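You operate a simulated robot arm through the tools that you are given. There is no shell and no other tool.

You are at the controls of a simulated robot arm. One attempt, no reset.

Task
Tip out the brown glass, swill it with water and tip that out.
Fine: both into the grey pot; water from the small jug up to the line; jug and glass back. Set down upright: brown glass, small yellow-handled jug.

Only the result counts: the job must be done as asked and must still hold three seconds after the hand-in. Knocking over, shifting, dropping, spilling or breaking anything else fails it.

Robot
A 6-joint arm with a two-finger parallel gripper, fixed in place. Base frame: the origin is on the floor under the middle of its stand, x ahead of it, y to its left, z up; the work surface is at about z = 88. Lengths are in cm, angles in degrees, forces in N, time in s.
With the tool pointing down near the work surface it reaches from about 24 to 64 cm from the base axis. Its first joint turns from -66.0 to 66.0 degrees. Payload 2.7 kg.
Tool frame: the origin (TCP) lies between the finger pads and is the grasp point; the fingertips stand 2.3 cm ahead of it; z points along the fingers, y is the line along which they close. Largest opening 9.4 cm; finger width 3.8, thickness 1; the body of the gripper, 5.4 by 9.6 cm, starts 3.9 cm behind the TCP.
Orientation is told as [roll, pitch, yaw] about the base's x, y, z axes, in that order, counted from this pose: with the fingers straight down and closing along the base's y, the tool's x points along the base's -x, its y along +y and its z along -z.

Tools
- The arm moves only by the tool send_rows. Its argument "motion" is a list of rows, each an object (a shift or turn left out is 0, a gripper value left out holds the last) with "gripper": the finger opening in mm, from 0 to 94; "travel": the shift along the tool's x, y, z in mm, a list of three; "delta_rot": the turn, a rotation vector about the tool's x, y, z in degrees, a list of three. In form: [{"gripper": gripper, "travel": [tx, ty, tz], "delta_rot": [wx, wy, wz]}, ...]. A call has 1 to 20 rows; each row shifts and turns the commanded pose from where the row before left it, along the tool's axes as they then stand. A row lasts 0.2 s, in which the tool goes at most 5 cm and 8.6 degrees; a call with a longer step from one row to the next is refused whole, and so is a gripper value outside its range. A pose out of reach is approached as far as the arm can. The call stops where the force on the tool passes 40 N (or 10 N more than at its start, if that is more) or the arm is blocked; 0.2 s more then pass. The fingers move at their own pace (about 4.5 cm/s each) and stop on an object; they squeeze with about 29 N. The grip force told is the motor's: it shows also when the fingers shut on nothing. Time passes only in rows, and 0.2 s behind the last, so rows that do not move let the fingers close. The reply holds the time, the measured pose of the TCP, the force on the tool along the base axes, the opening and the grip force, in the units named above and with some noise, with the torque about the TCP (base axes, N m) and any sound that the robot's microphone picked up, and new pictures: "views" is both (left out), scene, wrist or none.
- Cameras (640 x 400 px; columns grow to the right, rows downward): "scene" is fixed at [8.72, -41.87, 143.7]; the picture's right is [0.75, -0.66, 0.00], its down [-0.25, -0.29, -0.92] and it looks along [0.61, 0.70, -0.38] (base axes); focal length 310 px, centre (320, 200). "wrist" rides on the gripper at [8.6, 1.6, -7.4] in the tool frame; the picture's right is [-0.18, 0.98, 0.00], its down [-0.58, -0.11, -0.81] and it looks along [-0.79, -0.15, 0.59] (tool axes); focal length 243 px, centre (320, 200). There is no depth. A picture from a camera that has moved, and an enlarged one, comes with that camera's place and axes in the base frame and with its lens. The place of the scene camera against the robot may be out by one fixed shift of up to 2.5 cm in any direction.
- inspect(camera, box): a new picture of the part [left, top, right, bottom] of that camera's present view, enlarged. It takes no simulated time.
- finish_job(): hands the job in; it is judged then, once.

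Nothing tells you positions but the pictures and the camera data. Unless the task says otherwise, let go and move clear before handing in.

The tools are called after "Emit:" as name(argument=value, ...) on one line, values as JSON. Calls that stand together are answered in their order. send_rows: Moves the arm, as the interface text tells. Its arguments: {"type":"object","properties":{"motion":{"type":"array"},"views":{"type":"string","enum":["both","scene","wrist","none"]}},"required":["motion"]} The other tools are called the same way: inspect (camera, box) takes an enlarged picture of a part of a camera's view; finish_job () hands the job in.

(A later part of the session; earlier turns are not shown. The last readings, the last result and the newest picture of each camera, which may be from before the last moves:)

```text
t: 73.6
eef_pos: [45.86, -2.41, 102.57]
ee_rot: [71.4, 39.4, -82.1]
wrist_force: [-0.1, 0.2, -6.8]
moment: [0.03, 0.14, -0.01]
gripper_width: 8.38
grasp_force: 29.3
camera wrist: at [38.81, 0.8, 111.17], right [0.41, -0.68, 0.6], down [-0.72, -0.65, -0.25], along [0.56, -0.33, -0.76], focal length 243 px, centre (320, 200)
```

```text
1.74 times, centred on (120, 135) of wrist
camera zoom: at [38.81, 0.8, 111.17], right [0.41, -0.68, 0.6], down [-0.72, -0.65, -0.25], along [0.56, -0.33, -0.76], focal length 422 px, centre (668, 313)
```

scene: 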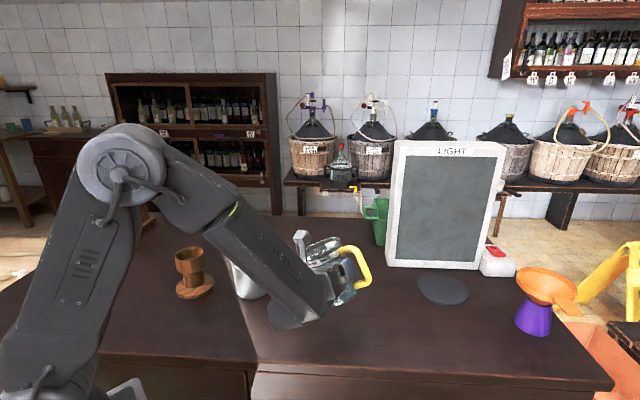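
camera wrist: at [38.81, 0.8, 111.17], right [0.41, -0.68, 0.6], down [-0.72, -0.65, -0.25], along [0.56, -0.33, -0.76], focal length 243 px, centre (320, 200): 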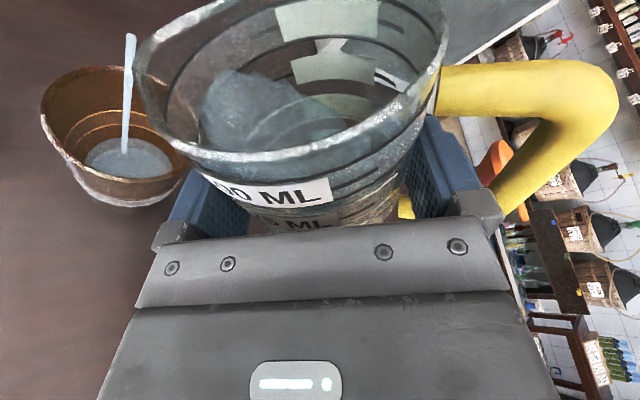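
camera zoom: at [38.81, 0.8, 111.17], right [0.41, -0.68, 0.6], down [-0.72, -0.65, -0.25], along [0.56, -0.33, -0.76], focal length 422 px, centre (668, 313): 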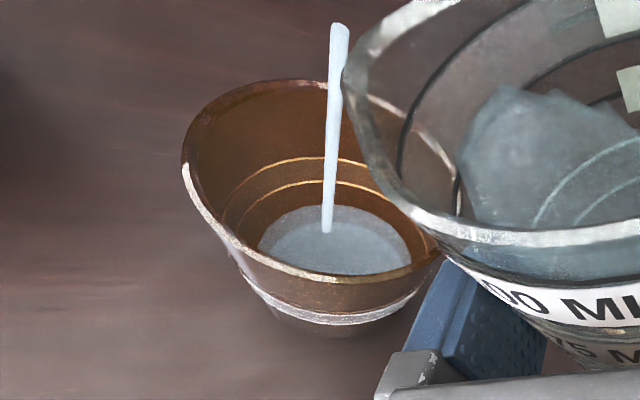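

Emit:
send_rows(motion=[{"delta_rot": [-0.14, -0.21, -0.97]}, {}, {}], views="wrist")

Emit:
inspect(camera="wrist", box=[20, 20, 220, 250])

```text
t: 74.4
eef_pos: [45.87, -2.52, 102.62]
ee_rot: [71.6, 38.4, -82.0]
wrist_force: [0.1, -0.4, -4.8]
moment: [0.08, 0.11, 0.02]
gripper_width: 8.39
grasp_force: 29.2
camera wrist: at [38.76, 0.95, 111.09], right [0.41, -0.67, 0.62], down [-0.72, -0.66, -0.24], along [0.57, -0.34, -0.75], focal length 243 px, centre (320, 200)
```

wrist: 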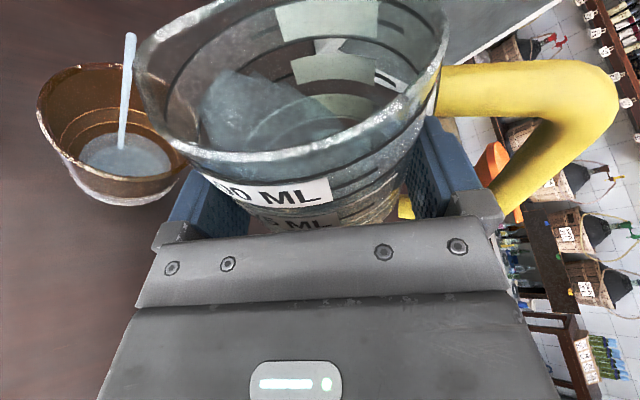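

```text
1.74 times, centred on (120, 135) of wrist
camera zoom: at [38.76, 0.95, 111.09], right [0.41, -0.67, 0.62], down [-0.72, -0.66, -0.24], along [0.57, -0.34, -0.75], focal length 422 px, centre (668, 313)
```

zoom: 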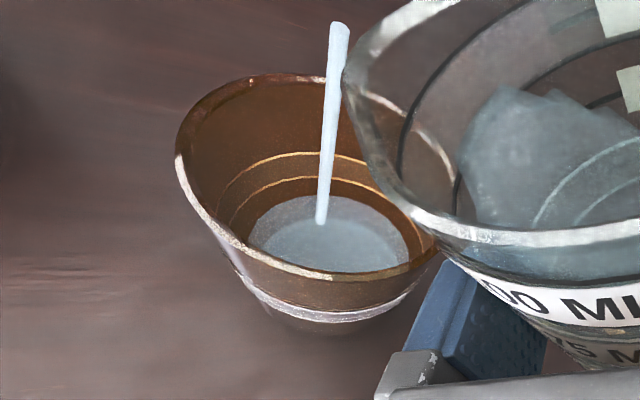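

Emit:
send_rows(motion=[{"delta_rot": [-0.14, -0.21, -0.97]}, {}, {"delta_rot": [-0.07, -0.1, -0.48]}, {}, {}], views="wrist")

Emit:
inspect(camera="wrist", box=[20, 20, 220, 250])

```text
t: 75.6
eef_pos: [45.94, -2.44, 102.62]
ee_rot: [71.9, 36.8, -81.8]
wrist_force: [-0.4, -0.3, -6.6]
moment: [0.07, 0.11, -0.01]
gripper_width: 8.39
grasp_force: 28.3
camera wrist: at [38.72, 1.14, 110.94], right [0.4, -0.66, 0.64], down [-0.71, -0.66, -0.23], along [0.57, -0.36, -0.74], focal length 243 px, centre (320, 200)
```

wrist: 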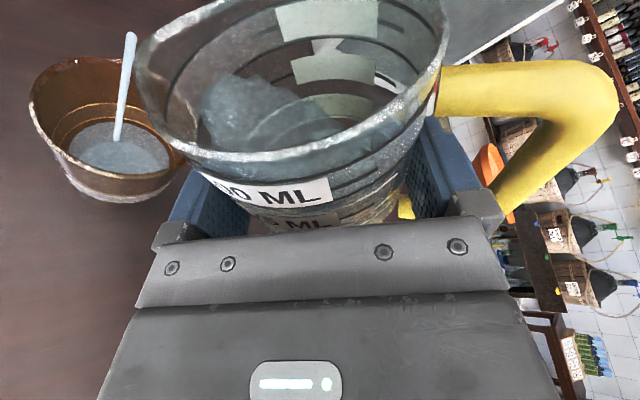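

```text
1.74 times, centred on (120, 135) of wrist
camera zoom: at [38.72, 1.14, 110.94], right [0.4, -0.66, 0.64], down [-0.71, -0.66, -0.23], along [0.57, -0.36, -0.74], focal length 422 px, centre (668, 313)
```

zoom: 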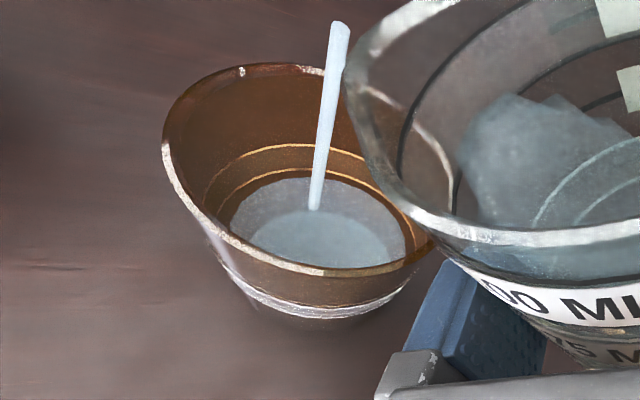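

Emit:
send_rows(motion=[{}, {}, {}], views="wrist")

Emit:
inspect(camera="wrist", box=[20, 20, 220, 250])

```text
t: 76.4
eef_pos: [45.91, -2.42, 102.61]
ee_rot: [71.9, 36.9, -81.8]
wrist_force: [0.5, -0.3, -5.6]
moment: [0.05, 0.12, 0.0]
gripper_width: 8.4
grasp_force: 29.3
camera wrist: at [38.72, 1.14, 110.94], right [0.4, -0.66, 0.64], down [-0.71, -0.66, -0.23], along [0.57, -0.36, -0.74], focal length 243 px, centre (320, 200)
```

wrist: 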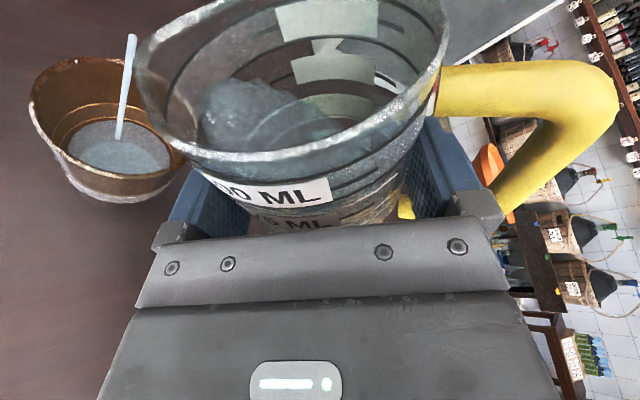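

```text
1.74 times, centred on (120, 135) of wrist
camera zoom: at [38.72, 1.14, 110.94], right [0.4, -0.66, 0.64], down [-0.71, -0.66, -0.23], along [0.57, -0.36, -0.74], focal length 422 px, centre (668, 313)
```

zoom: 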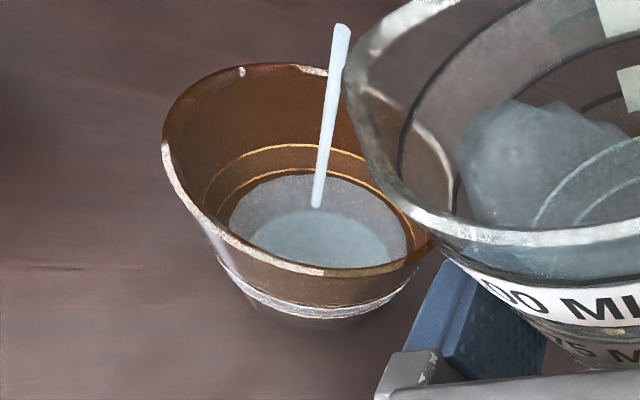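

Emit:
send_rows(motion=[{"delta_rot": [-0.14, -0.21, -0.97]}, {}, {"delta_rot": [-0.07, -0.1, -0.48]}, {}, {}], views="wrist")

Emit:
inspect(camera="wrist", box=[20, 20, 220, 250])

```text
t: 77.6
eef_pos: [45.89, -2.5, 102.68]
ee_rot: [72.2, 35.5, -81.6]
wrist_force: [0.2, 0.0, -4.9]
moment: [0.08, 0.05, 0.01]
gripper_width: 8.41
grasp_force: 28.7
camera wrist: at [38.63, 1.34, 110.72], right [0.4, -0.64, 0.66], down [-0.71, -0.67, -0.22], along [0.58, -0.38, -0.72], focal length 243 px, centre (320, 200)
```

wrist: 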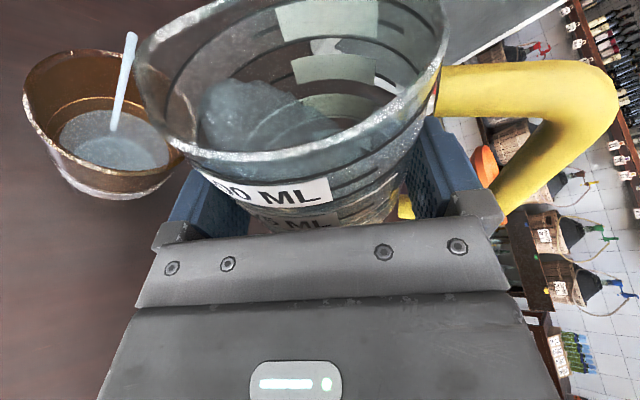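

```text
1.74 times, centred on (120, 135) of wrist
camera zoom: at [38.63, 1.34, 110.72], right [0.4, -0.64, 0.66], down [-0.71, -0.67, -0.22], along [0.58, -0.38, -0.72], focal length 422 px, centre (668, 313)
```

zoom: 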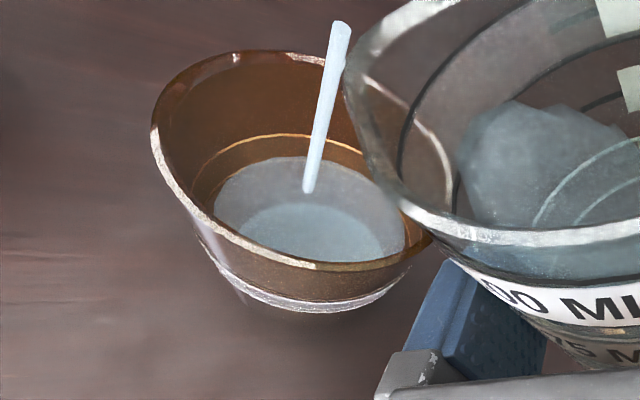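

The water has reached the band's lower edge. I'll hold a bit more to reach the middle of the band.

Emit:
send_rows(motion=[{}, {}], views="wrist")

Emit:
inspect(camera="wrist", box=[20, 20, 220, 250])

```text
t: 78.2
eef_pos: [45.89, -2.45, 102.51]
ee_rot: [72.3, 35.4, -81.6]
wrist_force: [-0.3, -0.3, -5.8]
moment: [0.06, 0.09, -0.01]
gripper_width: 8.36
grasp_force: 29.4
camera wrist: at [38.63, 1.34, 110.73], right [0.4, -0.64, 0.66], down [-0.71, -0.67, -0.22], along [0.58, -0.38, -0.72], focal length 243 px, centre (320, 200)
```

wrist: 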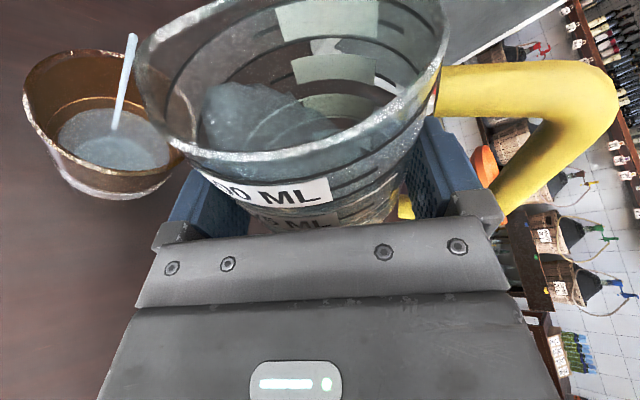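

```text
1.74 times, centred on (120, 135) of wrist
camera zoom: at [38.63, 1.34, 110.73], right [0.4, -0.64, 0.66], down [-0.71, -0.67, -0.22], along [0.58, -0.38, -0.72], focal length 422 px, centre (668, 313)
```

zoom: 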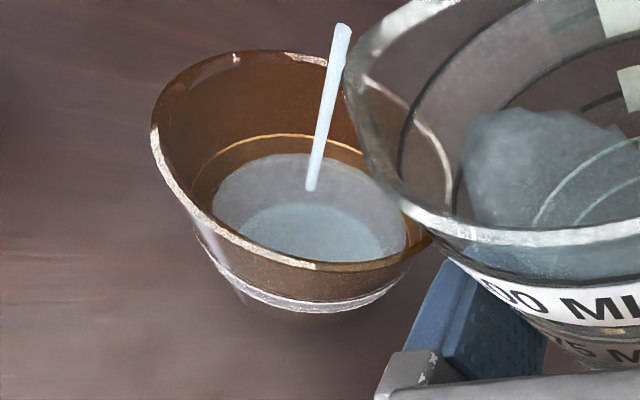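

Emit:
send_rows(motion=[{"delta_rot": [-0.07, -0.1, -0.48]}, {}, {}], views="wrist")

Emit:
inspect(camera="wrist", box=[20, 20, 220, 250])

```text
t: 79.0
eef_pos: [45.79, -2.5, 102.53]
ee_rot: [72.3, 35.0, -81.7]
wrist_force: [-1.2, -0.9, -5.2]
moment: [0.04, 0.1, 0.02]
gripper_width: 8.35
grasp_force: 29.2
camera wrist: at [38.6, 1.38, 110.68], right [0.4, -0.64, 0.66], down [-0.71, -0.67, -0.22], along [0.58, -0.38, -0.72], focal length 243 px, centre (320, 200)
```

wrist: 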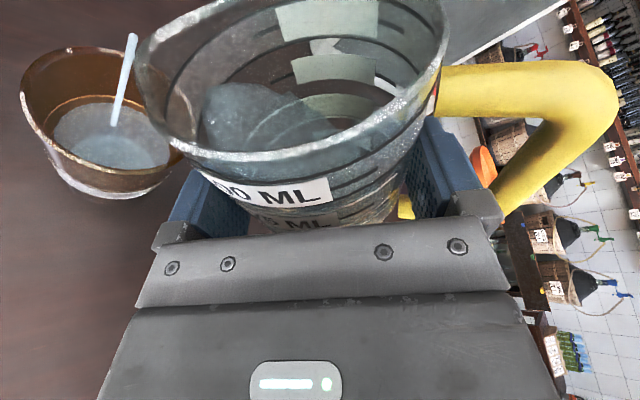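

```text
1.74 times, centred on (120, 135) of wrist
camera zoom: at [38.6, 1.38, 110.68], right [0.4, -0.64, 0.66], down [-0.71, -0.67, -0.22], along [0.58, -0.38, -0.72], focal length 422 px, centre (668, 313)
```

zoom: 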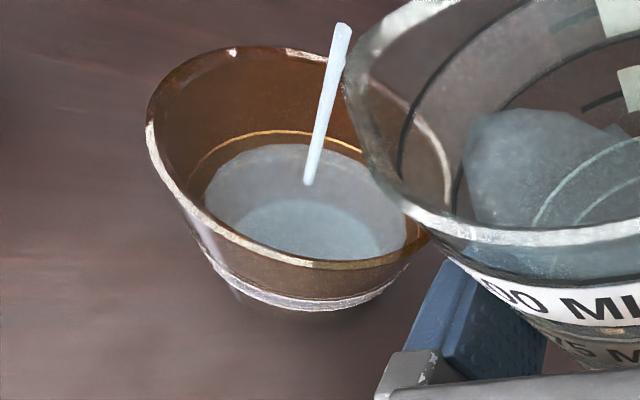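

The water is at the middle of the band. I'll tilt the jug back now to stop the flow, then raise it.

Emit:
send_rows(motion=[{"delta_rot": [0.82, 1.25, 5.81]}, {"delta_rot": [0.82, 1.25, 5.81]}, {"delta_rot": [0.68, 1.04, 4.84]}, {"delta_rot": [0.54, 0.83, 3.87]}, {"delta_rot": [0.54, 0.83, 3.87]}, {}, {"travel": [4.5, 2.4, -1.1]}, {"travel": [9.1, 4.8, -2.3]}, {"travel": [9.1, 4.8, -2.3]}, {"travel": [9.1, 4.8, -2.3]}, {"travel": [9.1, 4.8, -2.3]}, {"travel": [9.1, 4.8, -2.3]}, {"travel": [4.5, 2.4, -1.1]}, {}], views="both")

```text
t: 82.0
eef_pos: [45.91, -2.58, 108.79]
ee_rot: [64.4, 59.5, -87.5]
wrist_force: [0.2, -0.5, -4.6]
moment: [0.07, 0.09, 0.01]
gripper_width: 8.4
grasp_force: 28.5
camera wrist: at [39.92, -2.38, 118.66], right [0.46, -0.84, 0.29], down [-0.75, -0.54, -0.37], along [0.47, -0.05, -0.88], focal length 243 px, centre (320, 200)
```

scene: 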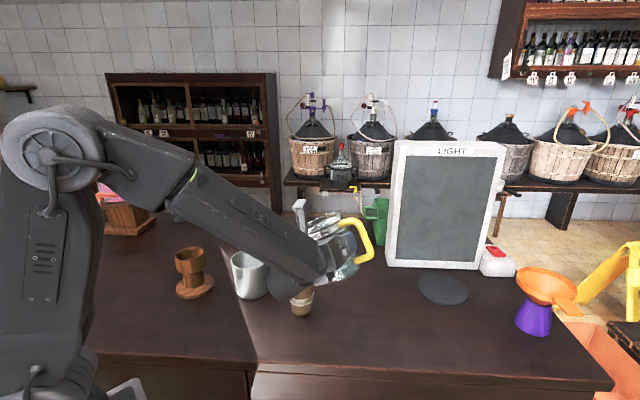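
wrist: 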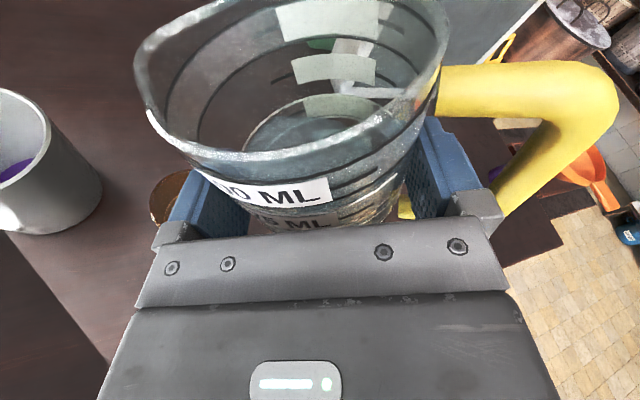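

Emit:
send_rows(motion=[{"delta_rot": [0.54, 0.83, 3.87]}, {"delta_rot": [0.54, 0.83, 3.87]}, {"delta_rot": [0.54, 0.83, 3.87]}, {"delta_rot": [0.54, 0.83, 3.87]}, {"delta_rot": [0.54, 0.83, 3.87]}, {"delta_rot": [0.54, 0.83, 3.87]}, {"delta_rot": [0.54, 0.83, 3.87]}, {}, {}], views="both")

Emit:
inspect(camera="scene", box=[260, 220, 380, 330])

```text
t: 84.0
eef_pos: [46.0, -2.43, 108.91]
ee_rot: [-0.1, 82.0, -150.3]
wrist_force: [0.4, 0.4, -4.6]
moment: [0.05, 0.1, 0.02]
gripper_width: 8.38
grasp_force: 29.8
camera wrist: at [41.41, -6.91, 118.54], right [0.47, -0.86, -0.18], down [-0.82, -0.35, -0.46], along [0.34, 0.37, -0.87], focal length 243 px, centre (320, 200)
```

scene: 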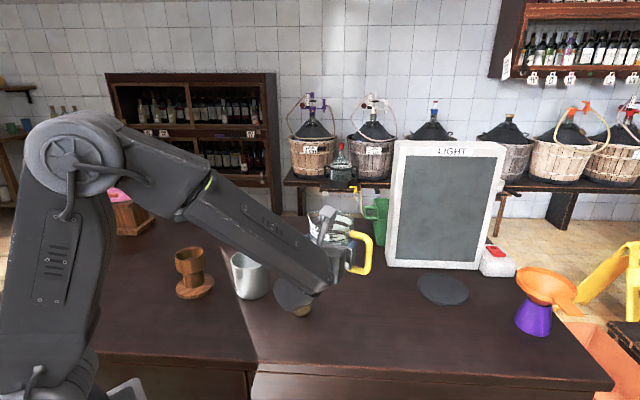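
wrist: 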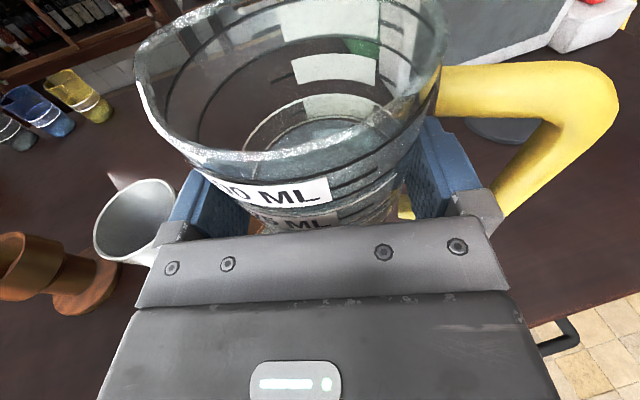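

```text
3.64 times, centred on (320, 275) of scene
camera zoom: at [8.72, -41.87, 143.7], right [0.75, -0.66, 0.0], down [-0.25, -0.29, -0.92], along [0.61, 0.7, -0.38], focal length 1126 px, centre (320, -73)
```

zoom: 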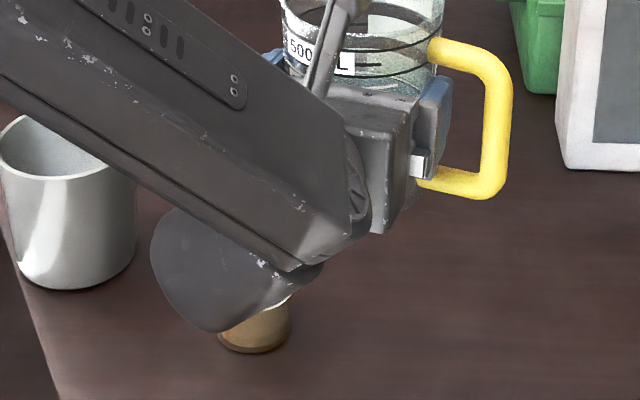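

The jug is upright and no longer flowing. I'll carry it back over its own place, where the scene camera can see the glass to check its level.

Emit:
send_rows(motion=[{"travel": [0.7, 4.6, 5.1], "delta_rot": [-2.475, 0, 0.35]}, {"travel": [0.7, 4.3, 5.4], "delta_rot": [-2.475, 0, 0.35]}, {"travel": [0.8, 4.1, 5.5], "delta_rot": [-2.475, 0, 0.35]}, {"travel": [0.8, 3.8, 5.7], "delta_rot": [-2.475, 0, 0.35]}, {"travel": [0.8, 3.6, 5.8], "delta_rot": [-2.475, 0, 0.35]}, {"travel": [0.8, 3.3, 6.0], "delta_rot": [-2.475, 0, 0.35]}, {"travel": [0.9, 3.1, 6.1], "delta_rot": [-2.475, 0, 0.35]}, {"travel": [0.9, 2.8, 6.3], "delta_rot": [-2.475, 0, 0.35]}, {"travel": [0.9, 2.5, 6.4], "delta_rot": [-2.475, 0, 0.35]}, {"travel": [0.9, 2.2, 6.5], "delta_rot": [-2.475, 0, 0.35]}, {"travel": [0.9, 2.0, 6.6], "delta_rot": [-2.475, 0, 0.35]}, {"travel": [0.9, 1.6, 6.7], "delta_rot": [-2.475, 0, 0.35]}, {}, {}], views="both")

Emit:
inspect(camera="scene", box=[270, 250, 340, 330])

```text
t: 87.0
eef_pos: [54.12, -4.19, 108.8]
ee_rot: [0.1, 81.9, 179.9]
wrist_force: [0.9, -0.6, -5.5]
moment: [0.05, 0.08, 0.01]
gripper_width: 8.38
grasp_force: 28.8
camera wrist: at [47.89, -5.7, 118.46], right [-0.03, -0.98, -0.18], down [-0.88, 0.11, -0.46], along [0.48, 0.15, -0.87], focal length 243 px, centre (320, 200)
```

scene: 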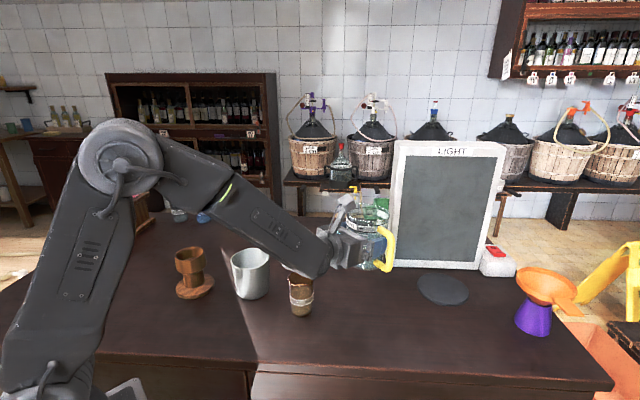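
wrist: 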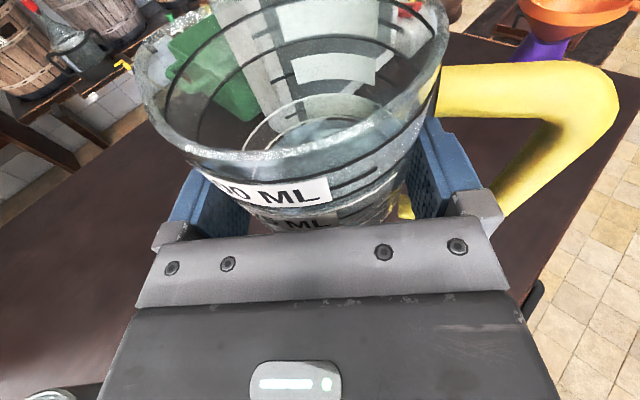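

```text
5.00 times, centred on (305, 290) of scene
camera zoom: at [8.73, -41.87, 143.7], right [0.75, -0.66, 0.0], down [-0.25, -0.29, -0.92], along [0.61, 0.7, -0.38], focal length 1548 px, centre (395, -250)
```

zoom: 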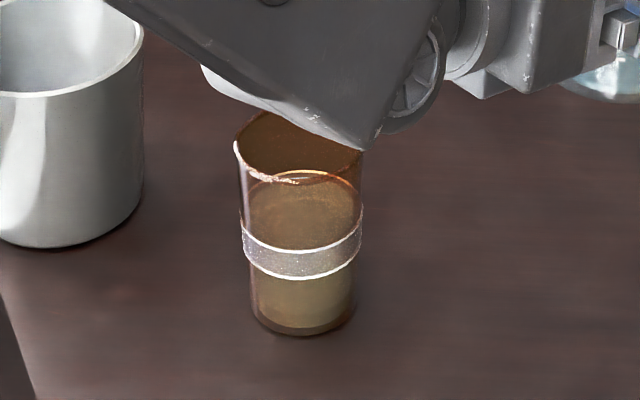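

Emit:
inspect(camera="scene", box=[284, 270, 320, 320])

```text
8.00 times, centred on (302, 295) of scene
camera zoom: at [8.73, -41.87, 143.7], right [0.75, -0.66, 0.0], down [-0.25, -0.29, -0.92], along [0.61, 0.7, -0.38], focal length 2477 px, centre (464, -560)
```

zoom: 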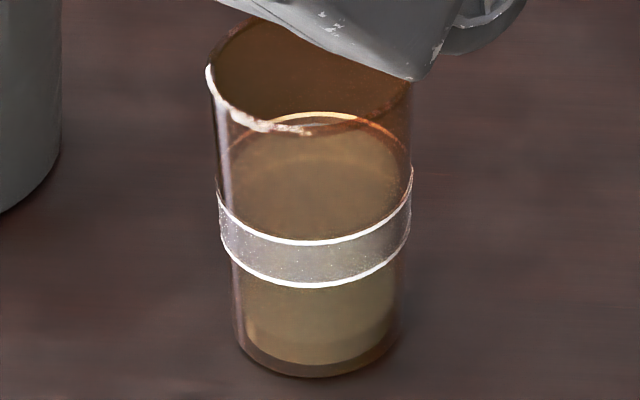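

The water surface sits a bit above mid-band in the brown glass, which is where I want it. Now I'll set the jug back down on its original spot, slowing near the table.

Emit:
send_rows(motion=[{"travel": [-0.2, 3.3, -1.5]}, {"travel": [-9.9, 0, 1.39]}, {"travel": [-14.9, 0, 2.1]}, {"travel": [-14.9, 0, 2.1]}, {"travel": [-14.9, 0, 2.1]}, {"travel": [-14.9, 0, 2.1]}, {"travel": [-14.9, 0, 2.1]}, {"travel": [-14.9, 0, 2.1]}, {"travel": [-14.9, 0, 2.1]}, {"travel": [-7.9, 0, 1.1]}, {"travel": [-5, 0, 0.7]}, {}, {}], views="both")

```text
t: 89.8
eef_pos: [53.81, -4.37, 95.97]
ee_rot: [-0.2, 82.0, 180.0]
wrist_force: [0.1, -0.4, -6.0]
moment: [0.08, 0.09, 0.04]
gripper_width: 8.35
grasp_force: 29.7
camera wrist: at [47.69, -6.03, 105.61], right [-0.03, -0.98, -0.18], down [-0.88, 0.11, -0.46], along [0.48, 0.15, -0.87], focal length 243 px, centre (320, 200)
```

scene: 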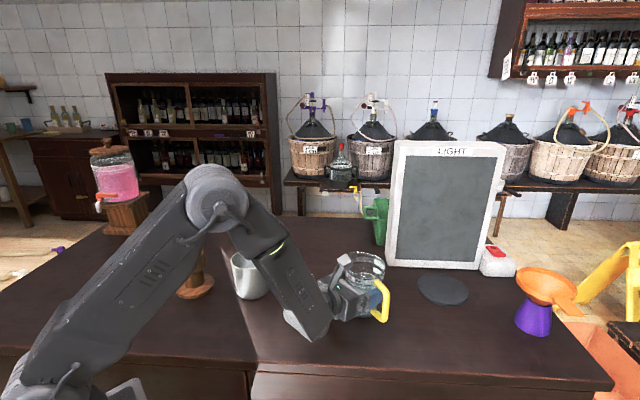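
wrist: 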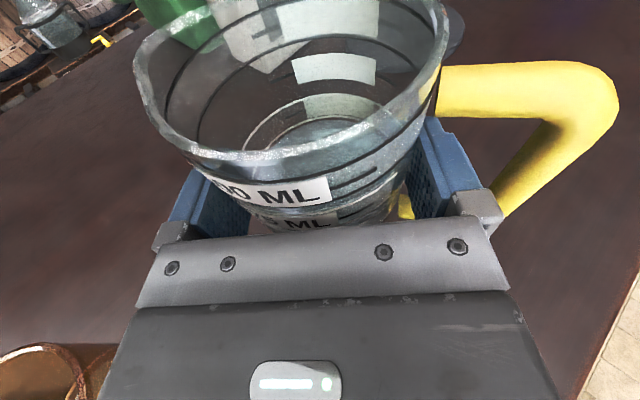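

Emit:
send_rows(motion=[{"travel": [-2.5, 0, 0.35]}, {"travel": [-2.5, 0, 0.35]}, {"travel": [-2, 0, 0.28]}, {"travel": [-1, 0, 0.14]}, {}], views="none")

```text
t: 91.0
eef_pos: [53.86, -4.45, 95.22]
ee_rot: [-0.2, 82.0, 179.9]
wrist_force: [0.2, 0.5, -5.3]
moment: [0.07, 0.04, 0.02]
gripper_width: 8.39
grasp_force: 29.2
```

Emit:
send_rows(motion=[{"travel": [-1, 0, 0.14]}, {"travel": [-1, 0, 0.14]}, {}], views="none")

```text
t: 91.8
eef_pos: [53.91, -4.39, 95.01]
ee_rot: [-0.2, 82.0, 179.9]
wrist_force: [-0.9, -0.2, -4.6]
moment: [0.09, 0.05, 0.01]
gripper_width: 8.36
grasp_force: 29.3
```

Emit:
send_rows(motion=[{"travel": [-1, 0, 0.14]}, {"travel": [-1, 0, 0.14]}, {}], views="none")

```text
t: 92.6
eef_pos: [53.88, -4.51, 94.87]
ee_rot: [-0.1, 82.1, -180.0]
wrist_force: [-0.9, 1.3, -1.0]
moment: [0.01, 0.11, -0.03]
gripper_width: 8.38
grasp_force: 28.8
```

The jug is touching down (weight is coming off the wrist). I'll lower one more millimetre and open the fingers.

Emit:
send_rows(motion=[{"travel": [-0.8, 0, 0.1]}, {}, {"gripper": 85}, {"gripper": 86}, {"gripper": 88}, {"gripper": 91}, {"gripper": 94}, {"gripper": 94}, {}], views="both")

Emit:
inspect(camera="wrist", box=[150, 60, 530, 260])

Emit:
inspect(camera="scene", box=[290, 240, 410, 340])

```text
t: 94.6
eef_pos: [53.88, -4.43, 94.8]
ee_rot: [-0.2, 82.0, 179.8]
wrist_force: [0.2, 0.6, -0.2]
moment: [0.0, -0.01, -0.01]
gripper_width: 9.41
grasp_force: 0.0
camera wrist: at [47.74, -6.09, 104.39], right [-0.02, -0.98, -0.18], down [-0.88, 0.11, -0.46], along [0.48, 0.15, -0.87], focal length 243 px, centre (320, 200)
```

scene: 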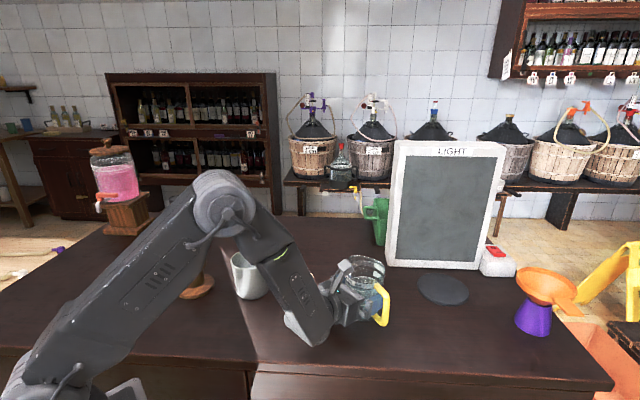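
wrist: 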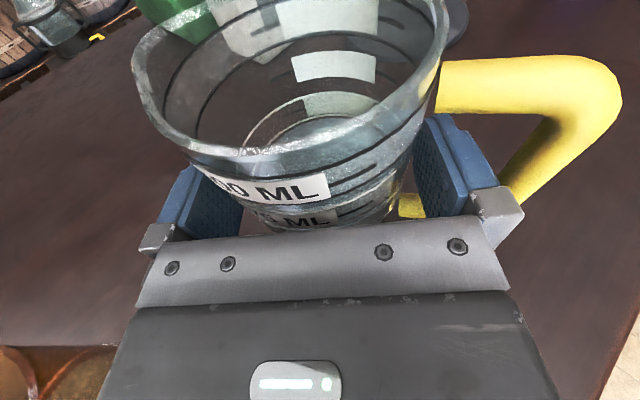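

```text
1.68 times, centred on (340, 160) of wrist
camera zoom: at [47.74, -6.09, 104.39], right [-0.02, -0.98, -0.18], down [-0.88, 0.11, -0.46], along [0.48, 0.15, -0.87], focal length 409 px, centre (286, 267)
```

zoom: 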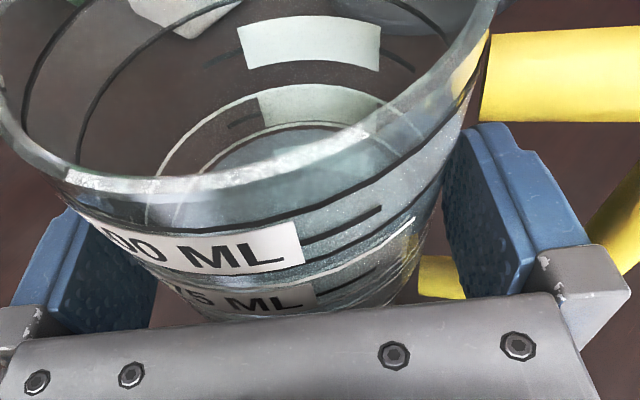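

```text
4.00 times, centred on (350, 290) of scene
camera zoom: at [8.72, -41.87, 143.7], right [0.75, -0.66, 0.0], down [-0.25, -0.29, -0.92], along [0.61, 0.7, -0.38], focal length 1238 px, centre (200, -160)
```

zoom: 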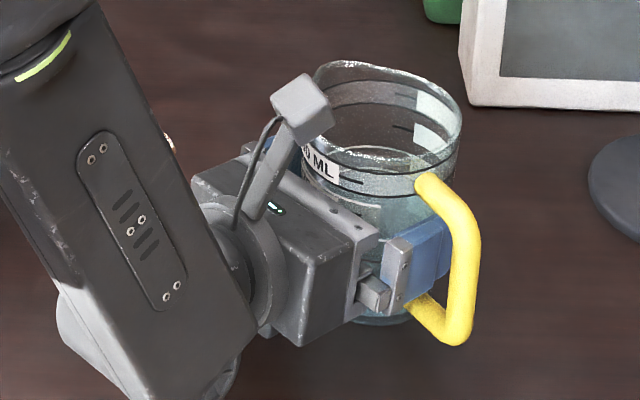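

The jug stands upright in its original place. I'll back the fingers out along the same path, then rise.

Emit:
send_rows(motion=[{"travel": [-0.5, 0.3, -3.5]}, {"travel": [-0.5, 0.3, -3.5]}, {"travel": [-0.5, 0.3, -3.5]}, {"travel": [-0.5, 0.3, -3.5]}, {"travel": [-0.5, 0.3, -3.5]}, {"travel": [-0.5, 0.3, -3.5]}, {"travel": [-0.5, 0.3, -3.5]}, {"travel": [-0.5, 0.5, -3.5]}, {"travel": [-0.6, 1.2, -4.0]}, {"travel": [-0.6, 1.2, -4.0]}, {"travel": [-0.6, 1.2, -4.0]}, {"travel": [-0.6, 1.5, -4.2]}, {"travel": [-0.6, 1.5, -4.2]}, {"travel": [-0.6, 1.5, -4.2]}, {"travel": [-0.6, 1.5, -4.2]}, {}], views="both")

```text
t: 98.0
eef_pos: [48.15, -5.45, 94.84]
ee_rot: [0.0, 82.0, 180.0]
wrist_force: [0.1, -0.5, -0.4]
moment: [0.01, 0.02, 0.01]
gripper_width: 9.41
grasp_force: 0.0
camera wrist: at [41.94, -7.18, 104.42], right [-0.03, -0.98, -0.18], down [-0.88, 0.11, -0.46], along [0.48, 0.15, -0.87], focal length 243 px, centre (320, 200)
```

scene: 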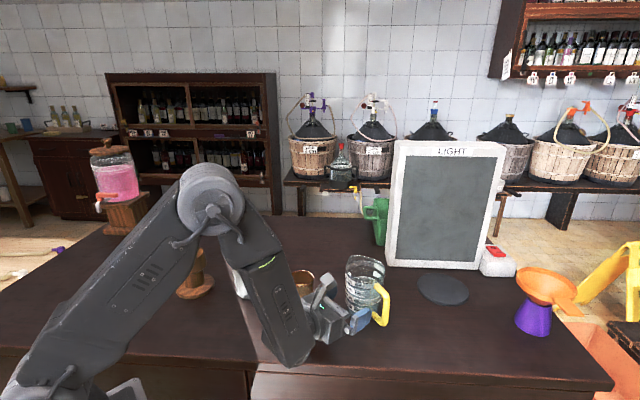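
wrist: 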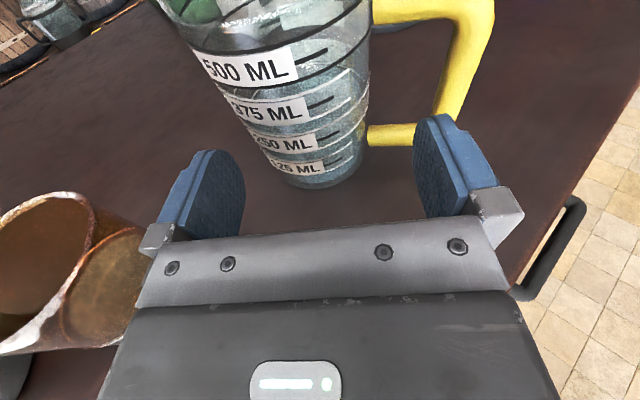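

Emit:
send_rows(motion=[{"travel": [26.4, 0, -3.7]}, {"travel": [26.4, 0, -3.7]}, {"travel": [26.4, 0, -3.7]}, {"travel": [26.4, 0, -3.7]}, {"travel": [26.4, 0, -3.7]}, {"travel": [26.4, 0, -3.7]}, {"delta_rot": [3.71, 0, -0.52]}, {"delta_rot": [3.71, 0, -0.52]}, {"delta_rot": [3.71, 0, -0.52]}, {"delta_rot": [3.71, 0, -0.52]}, {"delta_rot": [3.71, 0, -0.52]}, {"delta_rot": [3.71, 0, -0.52]}, {"delta_rot": [3.71, 0, -0.52]}, {"delta_rot": [3.71, 0, -0.52]}, {"delta_rot": [0, -7, 0]}, {"travel": [-1.05, -27.9, -3.95]}, {"travel": [-1.05, -27.9, -3.95]}, {"travel": [-1.05, -27.9, -3.95]}, {"travel": [-1.05, -27.9, -3.95]}, {}], views="both")

Emit:
inspect(camera="scene", box=[284, 265, 320, 320])

```text
t: 102.2
eef_pos: [41.29, 3.18, 110.65]
ee_rot: [0.0, 75.0, -150.1]
wrist_force: [-0.3, -0.2, 0.9]
moment: [0.0, -0.01, 0.01]
gripper_width: 9.4
grasp_force: 0.1
camera wrist: at [37.73, -0.6, 120.92], right [0.45, -0.88, -0.18], down [-0.86, -0.37, -0.35], along [0.24, 0.31, -0.92], focal length 243 px, centre (320, 200)
```

scene: 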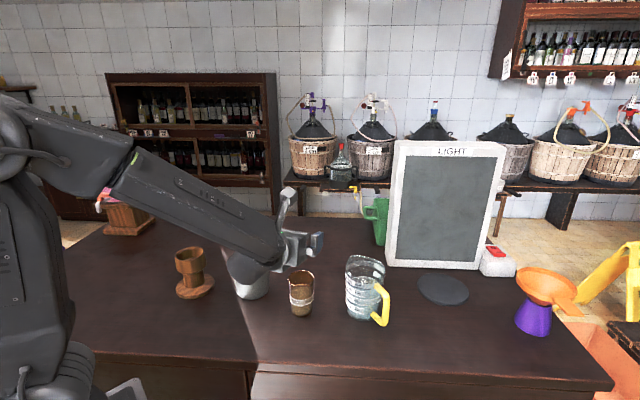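
wrist: 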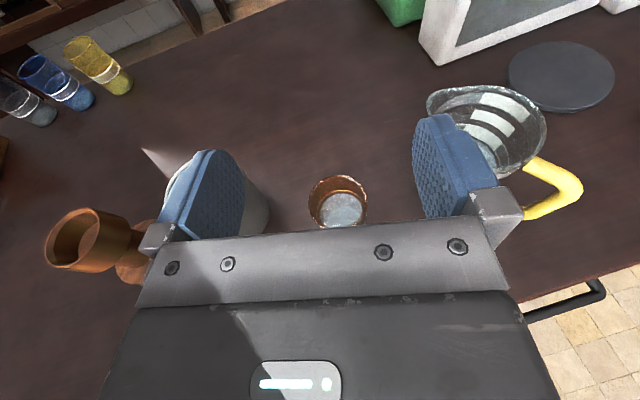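

```text
7.27 times, centred on (302, 292) of scene
camera zoom: at [8.71, -41.87, 143.7], right [0.75, -0.66, 0.0], down [-0.25, -0.29, -0.92], along [0.61, 0.7, -0.38], focal length 2252 px, centre (451, -473)
```

zoom: 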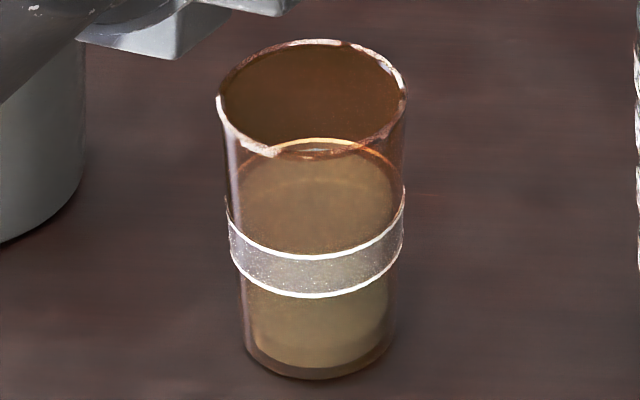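

The glass holds water to just above mid-band and hasn't moved; the jug is back in place. Now I'll lower beside the glass again, with a small leftward correction.

Emit:
send_rows(motion=[{"travel": [-25, -2.6, 6.7]}, {"travel": [-25, 0, 6.7]}, {"travel": [-25, 0, 6.7]}, {"travel": [-25, 0, 6.7]}, {"travel": [-25, 0, 6.7]}, {"travel": [-25, 0, 6.7]}, {"travel": [-11, 0, 3]}, {"travel": [-6.6, 0, 1.7]}, {}], views="wrist")

```text
t: 104.2
eef_pos: [41.02, 3.55, 93.5]
ee_rot: [0.0, 75.0, -150.1]
wrist_force: [-0.2, -0.4, 0.2]
moment: [-0.01, 0.02, 0.03]
gripper_width: 9.4
grasp_force: 0.1
camera wrist: at [37.53, -0.44, 103.72], right [0.45, -0.88, -0.18], down [-0.86, -0.37, -0.35], along [0.24, 0.31, -0.92], focal length 243 px, centre (320, 200)
```

wrist: 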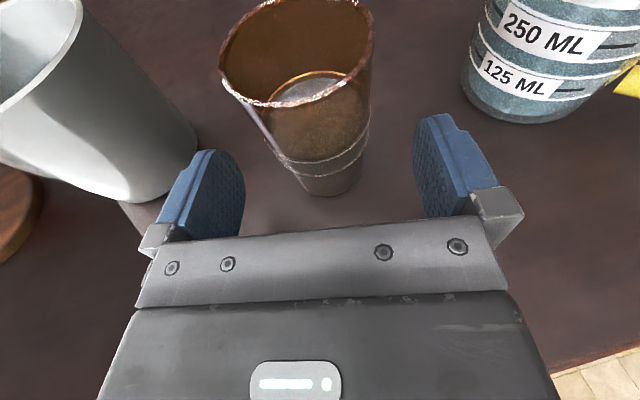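

Emit:
send_rows(motion=[{"travel": [2.2, 0, 8.2]}, {"travel": [2.2, 0, 8.2]}, {"travel": [2.2, 0, 8.2]}, {"travel": [2.2, 0, 8.2]}, {}], views="wrist")

```text
t: 105.4
eef_pos: [43.99, 5.36, 93.45]
ee_rot: [-0.2, 75.1, -150.1]
wrist_force: [0.7, 0.3, -0.2]
moment: [0.02, 0.0, 0.02]
gripper_width: 9.42
grasp_force: 0.1
camera wrist: at [40.45, 1.34, 103.7], right [0.45, -0.88, -0.18], down [-0.86, -0.37, -0.35], along [0.24, 0.31, -0.92], focal length 243 px, centre (320, 200)
```

wrist: 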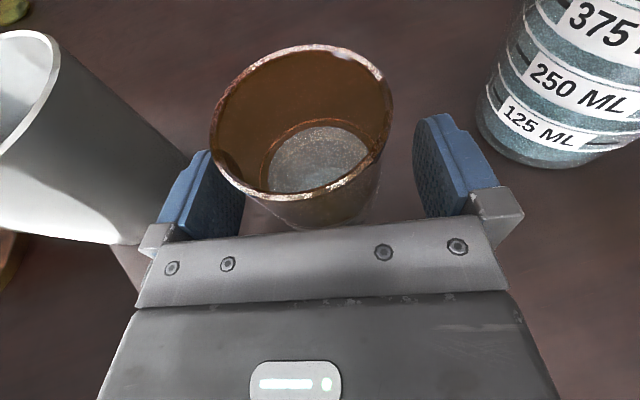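

The glass is centred between the fingers. I'll close.

Emit:
send_rows(motion=[{"gripper": 75}, {"gripper": 65}, {"gripper": 50}, {"gripper": 40}, {"gripper": 40}, {"gripper": 40}], views="wrist")

```text
t: 106.8
eef_pos: [43.98, 5.14, 93.34]
ee_rot: [0.0, 75.1, -150.1]
wrist_force: [0.0, 1.3, 0.4]
moment: [0.0, -0.01, -0.04]
gripper_width: 5.5
grasp_force: 28.8
camera wrist: at [40.43, 1.33, 103.71], right [0.45, -0.88, -0.18], down [-0.86, -0.37, -0.35], along [0.24, 0.31, -0.92], focal length 243 px, centre (320, 200)
```

wrist: 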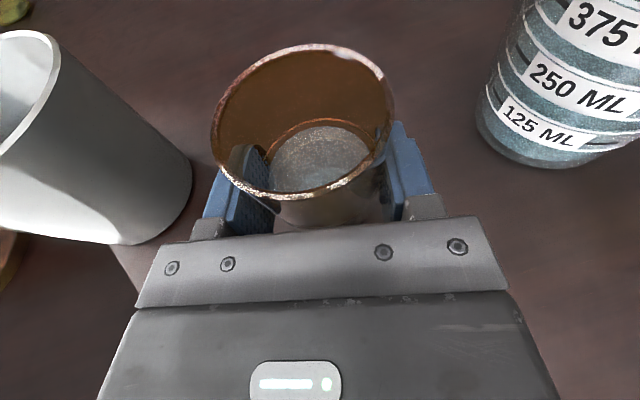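

Held firmly at the same width as before. I'll lift it straight up.

Emit:
send_rows(motion=[{"travel": [4.8, 0, -1.3]}, {"travel": [4.8, 0, -1.3]}, {"travel": [9.7, 0, -2.6]}, {"travel": [14.5, 0, -3.9]}, {"travel": [17.4, 0, -4.7]}, {"travel": [17.4, 0, -4.7]}, {"travel": [17.4, 0, -4.7]}, {"travel": [17.4, 0, -4.7]}, {"travel": [14.5, 0, -3.9]}, {"travel": [9.7, 0, -2.6]}, {"travel": [4.8, 0, -1.3]}, {}], views="both")

```text
t: 109.4
eef_pos: [44.13, 5.15, 107.08]
ee_rot: [-0.1, 75.0, -150.2]
wrist_force: [0.0, -0.2, -2.5]
moment: [0.01, -0.01, 0.05]
gripper_width: 5.54
grasp_force: 29.2
camera wrist: at [40.48, 1.28, 117.39], right [0.45, -0.88, -0.18], down [-0.86, -0.37, -0.35], along [0.24, 0.31, -0.92], focal length 243 px, centre (320, 200)
```

scene: 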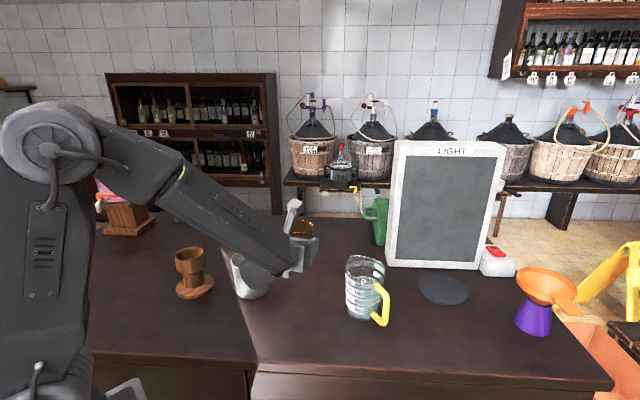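
wrist: 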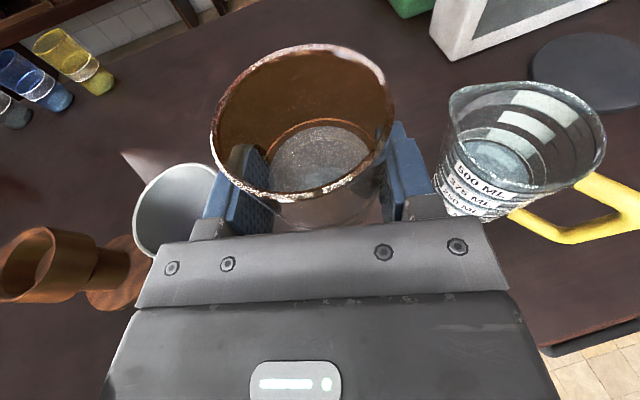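

Emit:
send_rows(motion=[{"travel": [0.3, -12.3, 5.9], "delta_rot": [1.93, 0, -0.52]}, {"travel": [0.4, -12.1, 6.3], "delta_rot": [1.93, 0, -0.52]}, {"travel": [0.5, -11.9, 6.6], "delta_rot": [1.93, 0, -0.52]}, {"travel": [0.6, -11.6, 7.0], "delta_rot": [1.93, 0, -0.52]}, {"travel": [0.8, -11.4, 7.4], "delta_rot": [1.93, 0, -0.52]}, {"travel": [0.9, -11.1, 7.8], "delta_rot": [1.93, 0, -0.52]}, {"travel": [1.0, -10.8, 8.2], "delta_rot": [1.93, 0, -0.52]}, {"travel": [1.0, -10.5, 8.5], "delta_rot": [1.93, 0, -0.52]}, {"travel": [1.1, -10.2, 8.9], "delta_rot": [1.93, 0, -0.52]}, {"travel": [1.2, -9.9, 9.2], "delta_rot": [1.93, 0, -0.52]}, {"travel": [0, -10, 0]}, {"travel": [0, -10, 0]}, {"travel": [0, -10, 0]}, {}], views="wrist")

```text
t: 112.4
eef_pos: [40.5, 20.59, 105.92]
ee_rot: [0.1, 75.0, -130.0]
wrist_force: [0.0, 0.0, -1.9]
moment: [0.01, 0.01, 0.01]
gripper_width: 5.53
grasp_force: 29.3
camera wrist: at [38.55, 15.8, 116.25], right [0.72, -0.67, -0.18], down [-0.68, -0.64, -0.35], along [0.12, 0.38, -0.92], focal length 243 px, centre (320, 200)
```

wrist: 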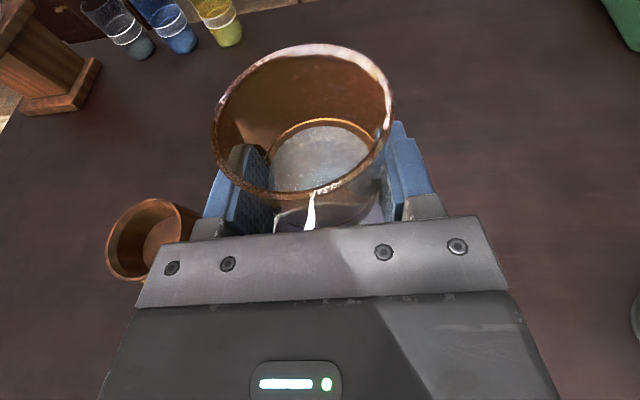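

The glass is over the pot. I'll swill the water with a gentle side-to-side and fore-and-aft rocking, well below spilling tilt.

Emit:
send_rows(motion=[{"delta_rot": [0, 0, -5]}, {"delta_rot": [0, 0, -5]}, {"delta_rot": [0, 0, -4]}, {"delta_rot": [0, 0, 5]}, {"delta_rot": [0, 0, 5]}, {"delta_rot": [0, 0, 4]}, {"delta_rot": [0, 0, 5]}, {"delta_rot": [0, 0, 5]}, {"delta_rot": [0, 0, 4]}, {"delta_rot": [0, 0, -5]}, {"delta_rot": [0, 0, -5]}, {"delta_rot": [0, 0, -4]}, {"delta_rot": [0, 4, 0]}, {"delta_rot": [0, 4, 0]}, {"delta_rot": [0, -4, 0]}, {"delta_rot": [0, -4, 0]}, {"delta_rot": [0, -4, 0]}, {"delta_rot": [0, -4, 0]}, {"delta_rot": [0, 4, 0]}, {"delta_rot": [0, 4, 0]}], views="both")

```text
t: 116.6
eef_pos: [40.43, 20.55, 105.87]
ee_rot: [0.0, 74.9, -130.0]
wrist_force: [0.1, -0.5, -2.5]
moment: [-0.01, 0.02, 0.0]
gripper_width: 5.53
grasp_force: 29.3
camera wrist: at [38.45, 15.74, 116.15], right [0.72, -0.67, -0.18], down [-0.68, -0.64, -0.35], along [0.12, 0.38, -0.92], focal length 243 px, centre (320, 200)
```

scene: 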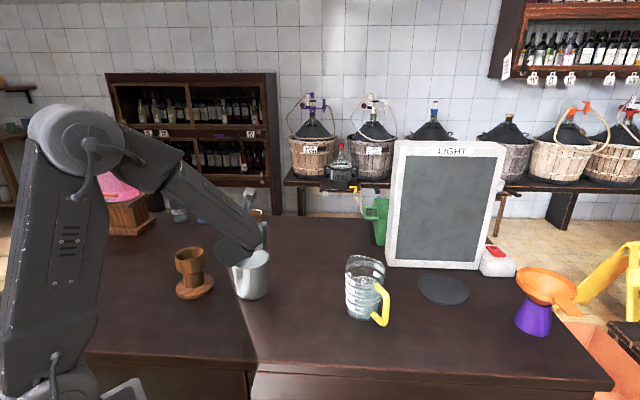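
wrist: 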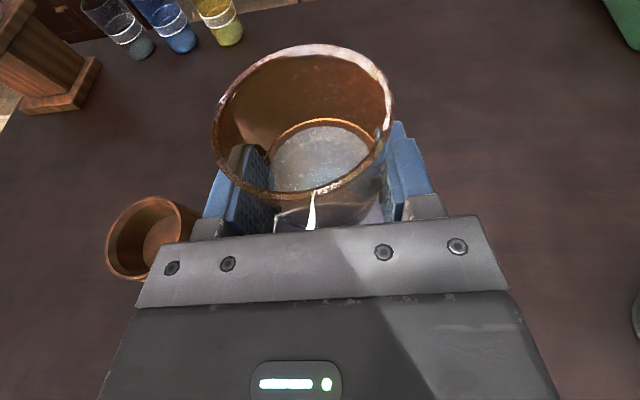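

Swilled without any loss. I'll move right so the lip will be over the pot's centre, and tip it out as before.

Emit:
send_rows(motion=[{"travel": [0, 10.3, 0]}, {"travel": [0, 10.3, 0]}, {"travel": [0, 10.3, 0]}, {"delta_rot": [0, 0, -6]}, {"delta_rot": [0, 0, -7]}, {"delta_rot": [0, 0, -7]}, {"delta_rot": [0, 0, -7]}, {"delta_rot": [0, 0, -7]}, {"delta_rot": [0, 0, -6]}, {"delta_rot": [0, 0, -4]}, {"delta_rot": [0, 0, -3]}, {}], views="wrist")

```text
t: 119.2
eef_pos: [42.71, 18.62, 105.94]
ee_rot: [69.9, 41.1, -53.6]
wrist_force: [0.1, -1.1, -2.4]
moment: [-0.01, 0.05, -0.02]
gripper_width: 5.53
grasp_force: 29.5
camera wrist: at [35.36, 17.8, 114.67], right [0.71, -0.4, 0.57], down [-0.31, -0.92, -0.25], along [0.63, 0.0, -0.78], focal length 243 px, centre (320, 200)
```

wrist: 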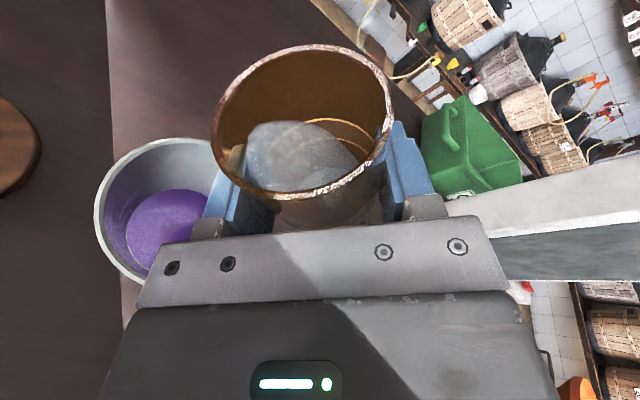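

Emit:
send_rows(motion=[{"delta_rot": [0, 0, -3]}, {"delta_rot": [0, 0, -3]}, {"delta_rot": [0, 0, -3]}, {"delta_rot": [0, 0, -3]}, {}], views="wrist")

```text
t: 120.4
eef_pos: [42.86, 18.57, 105.9]
ee_rot: [72.6, 29.9, -48.9]
wrist_force: [-0.3, 0.0, -2.2]
moment: [0.01, 0.03, 0.0]
gripper_width: 5.51
grasp_force: 28.9
camera wrist: at [34.1, 18.47, 113.47], right [0.63, -0.28, 0.72], down [-0.23, -0.96, -0.17], along [0.74, -0.06, -0.67], focal length 243 px, centre (320, 200)
```

wrist: 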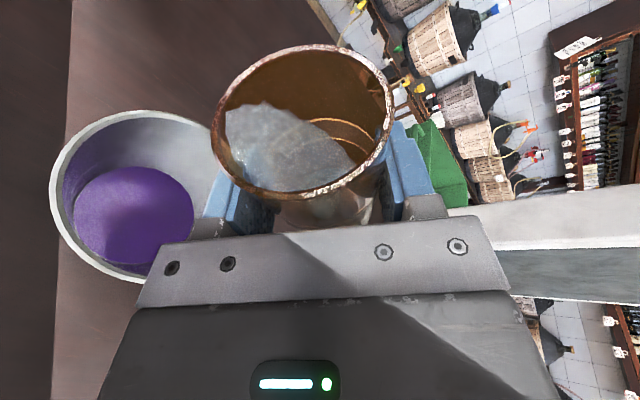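

Emit:
send_rows(motion=[{"delta_rot": [0, 0, -2.5]}, {"delta_rot": [0, 0, -2.5]}, {"delta_rot": [0, 0, -2.5]}, {}], views="wrist")

```text
t: 121.4
eef_pos: [42.79, 18.57, 105.87]
ee_rot: [73.7, 22.5, -46.5]
wrist_force: [0.1, -0.3, -2.6]
moment: [-0.03, 0.03, -0.06]
gripper_width: 5.51
grasp_force: 29.4
camera wrist: at [33.38, 18.75, 112.61], right [0.57, -0.2, 0.8], down [-0.18, -0.98, -0.11], along [0.8, -0.08, -0.59], focal length 243 px, centre (320, 200)
```

wrist: 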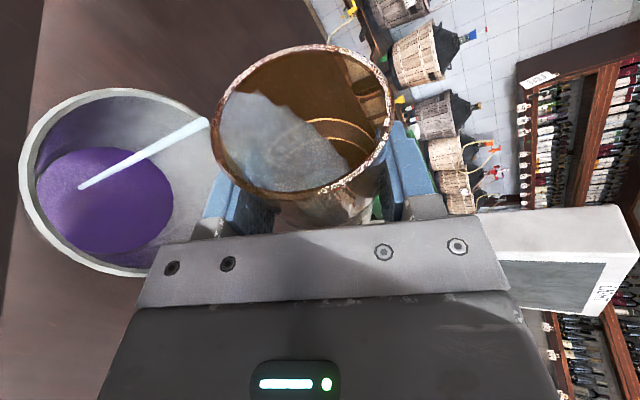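

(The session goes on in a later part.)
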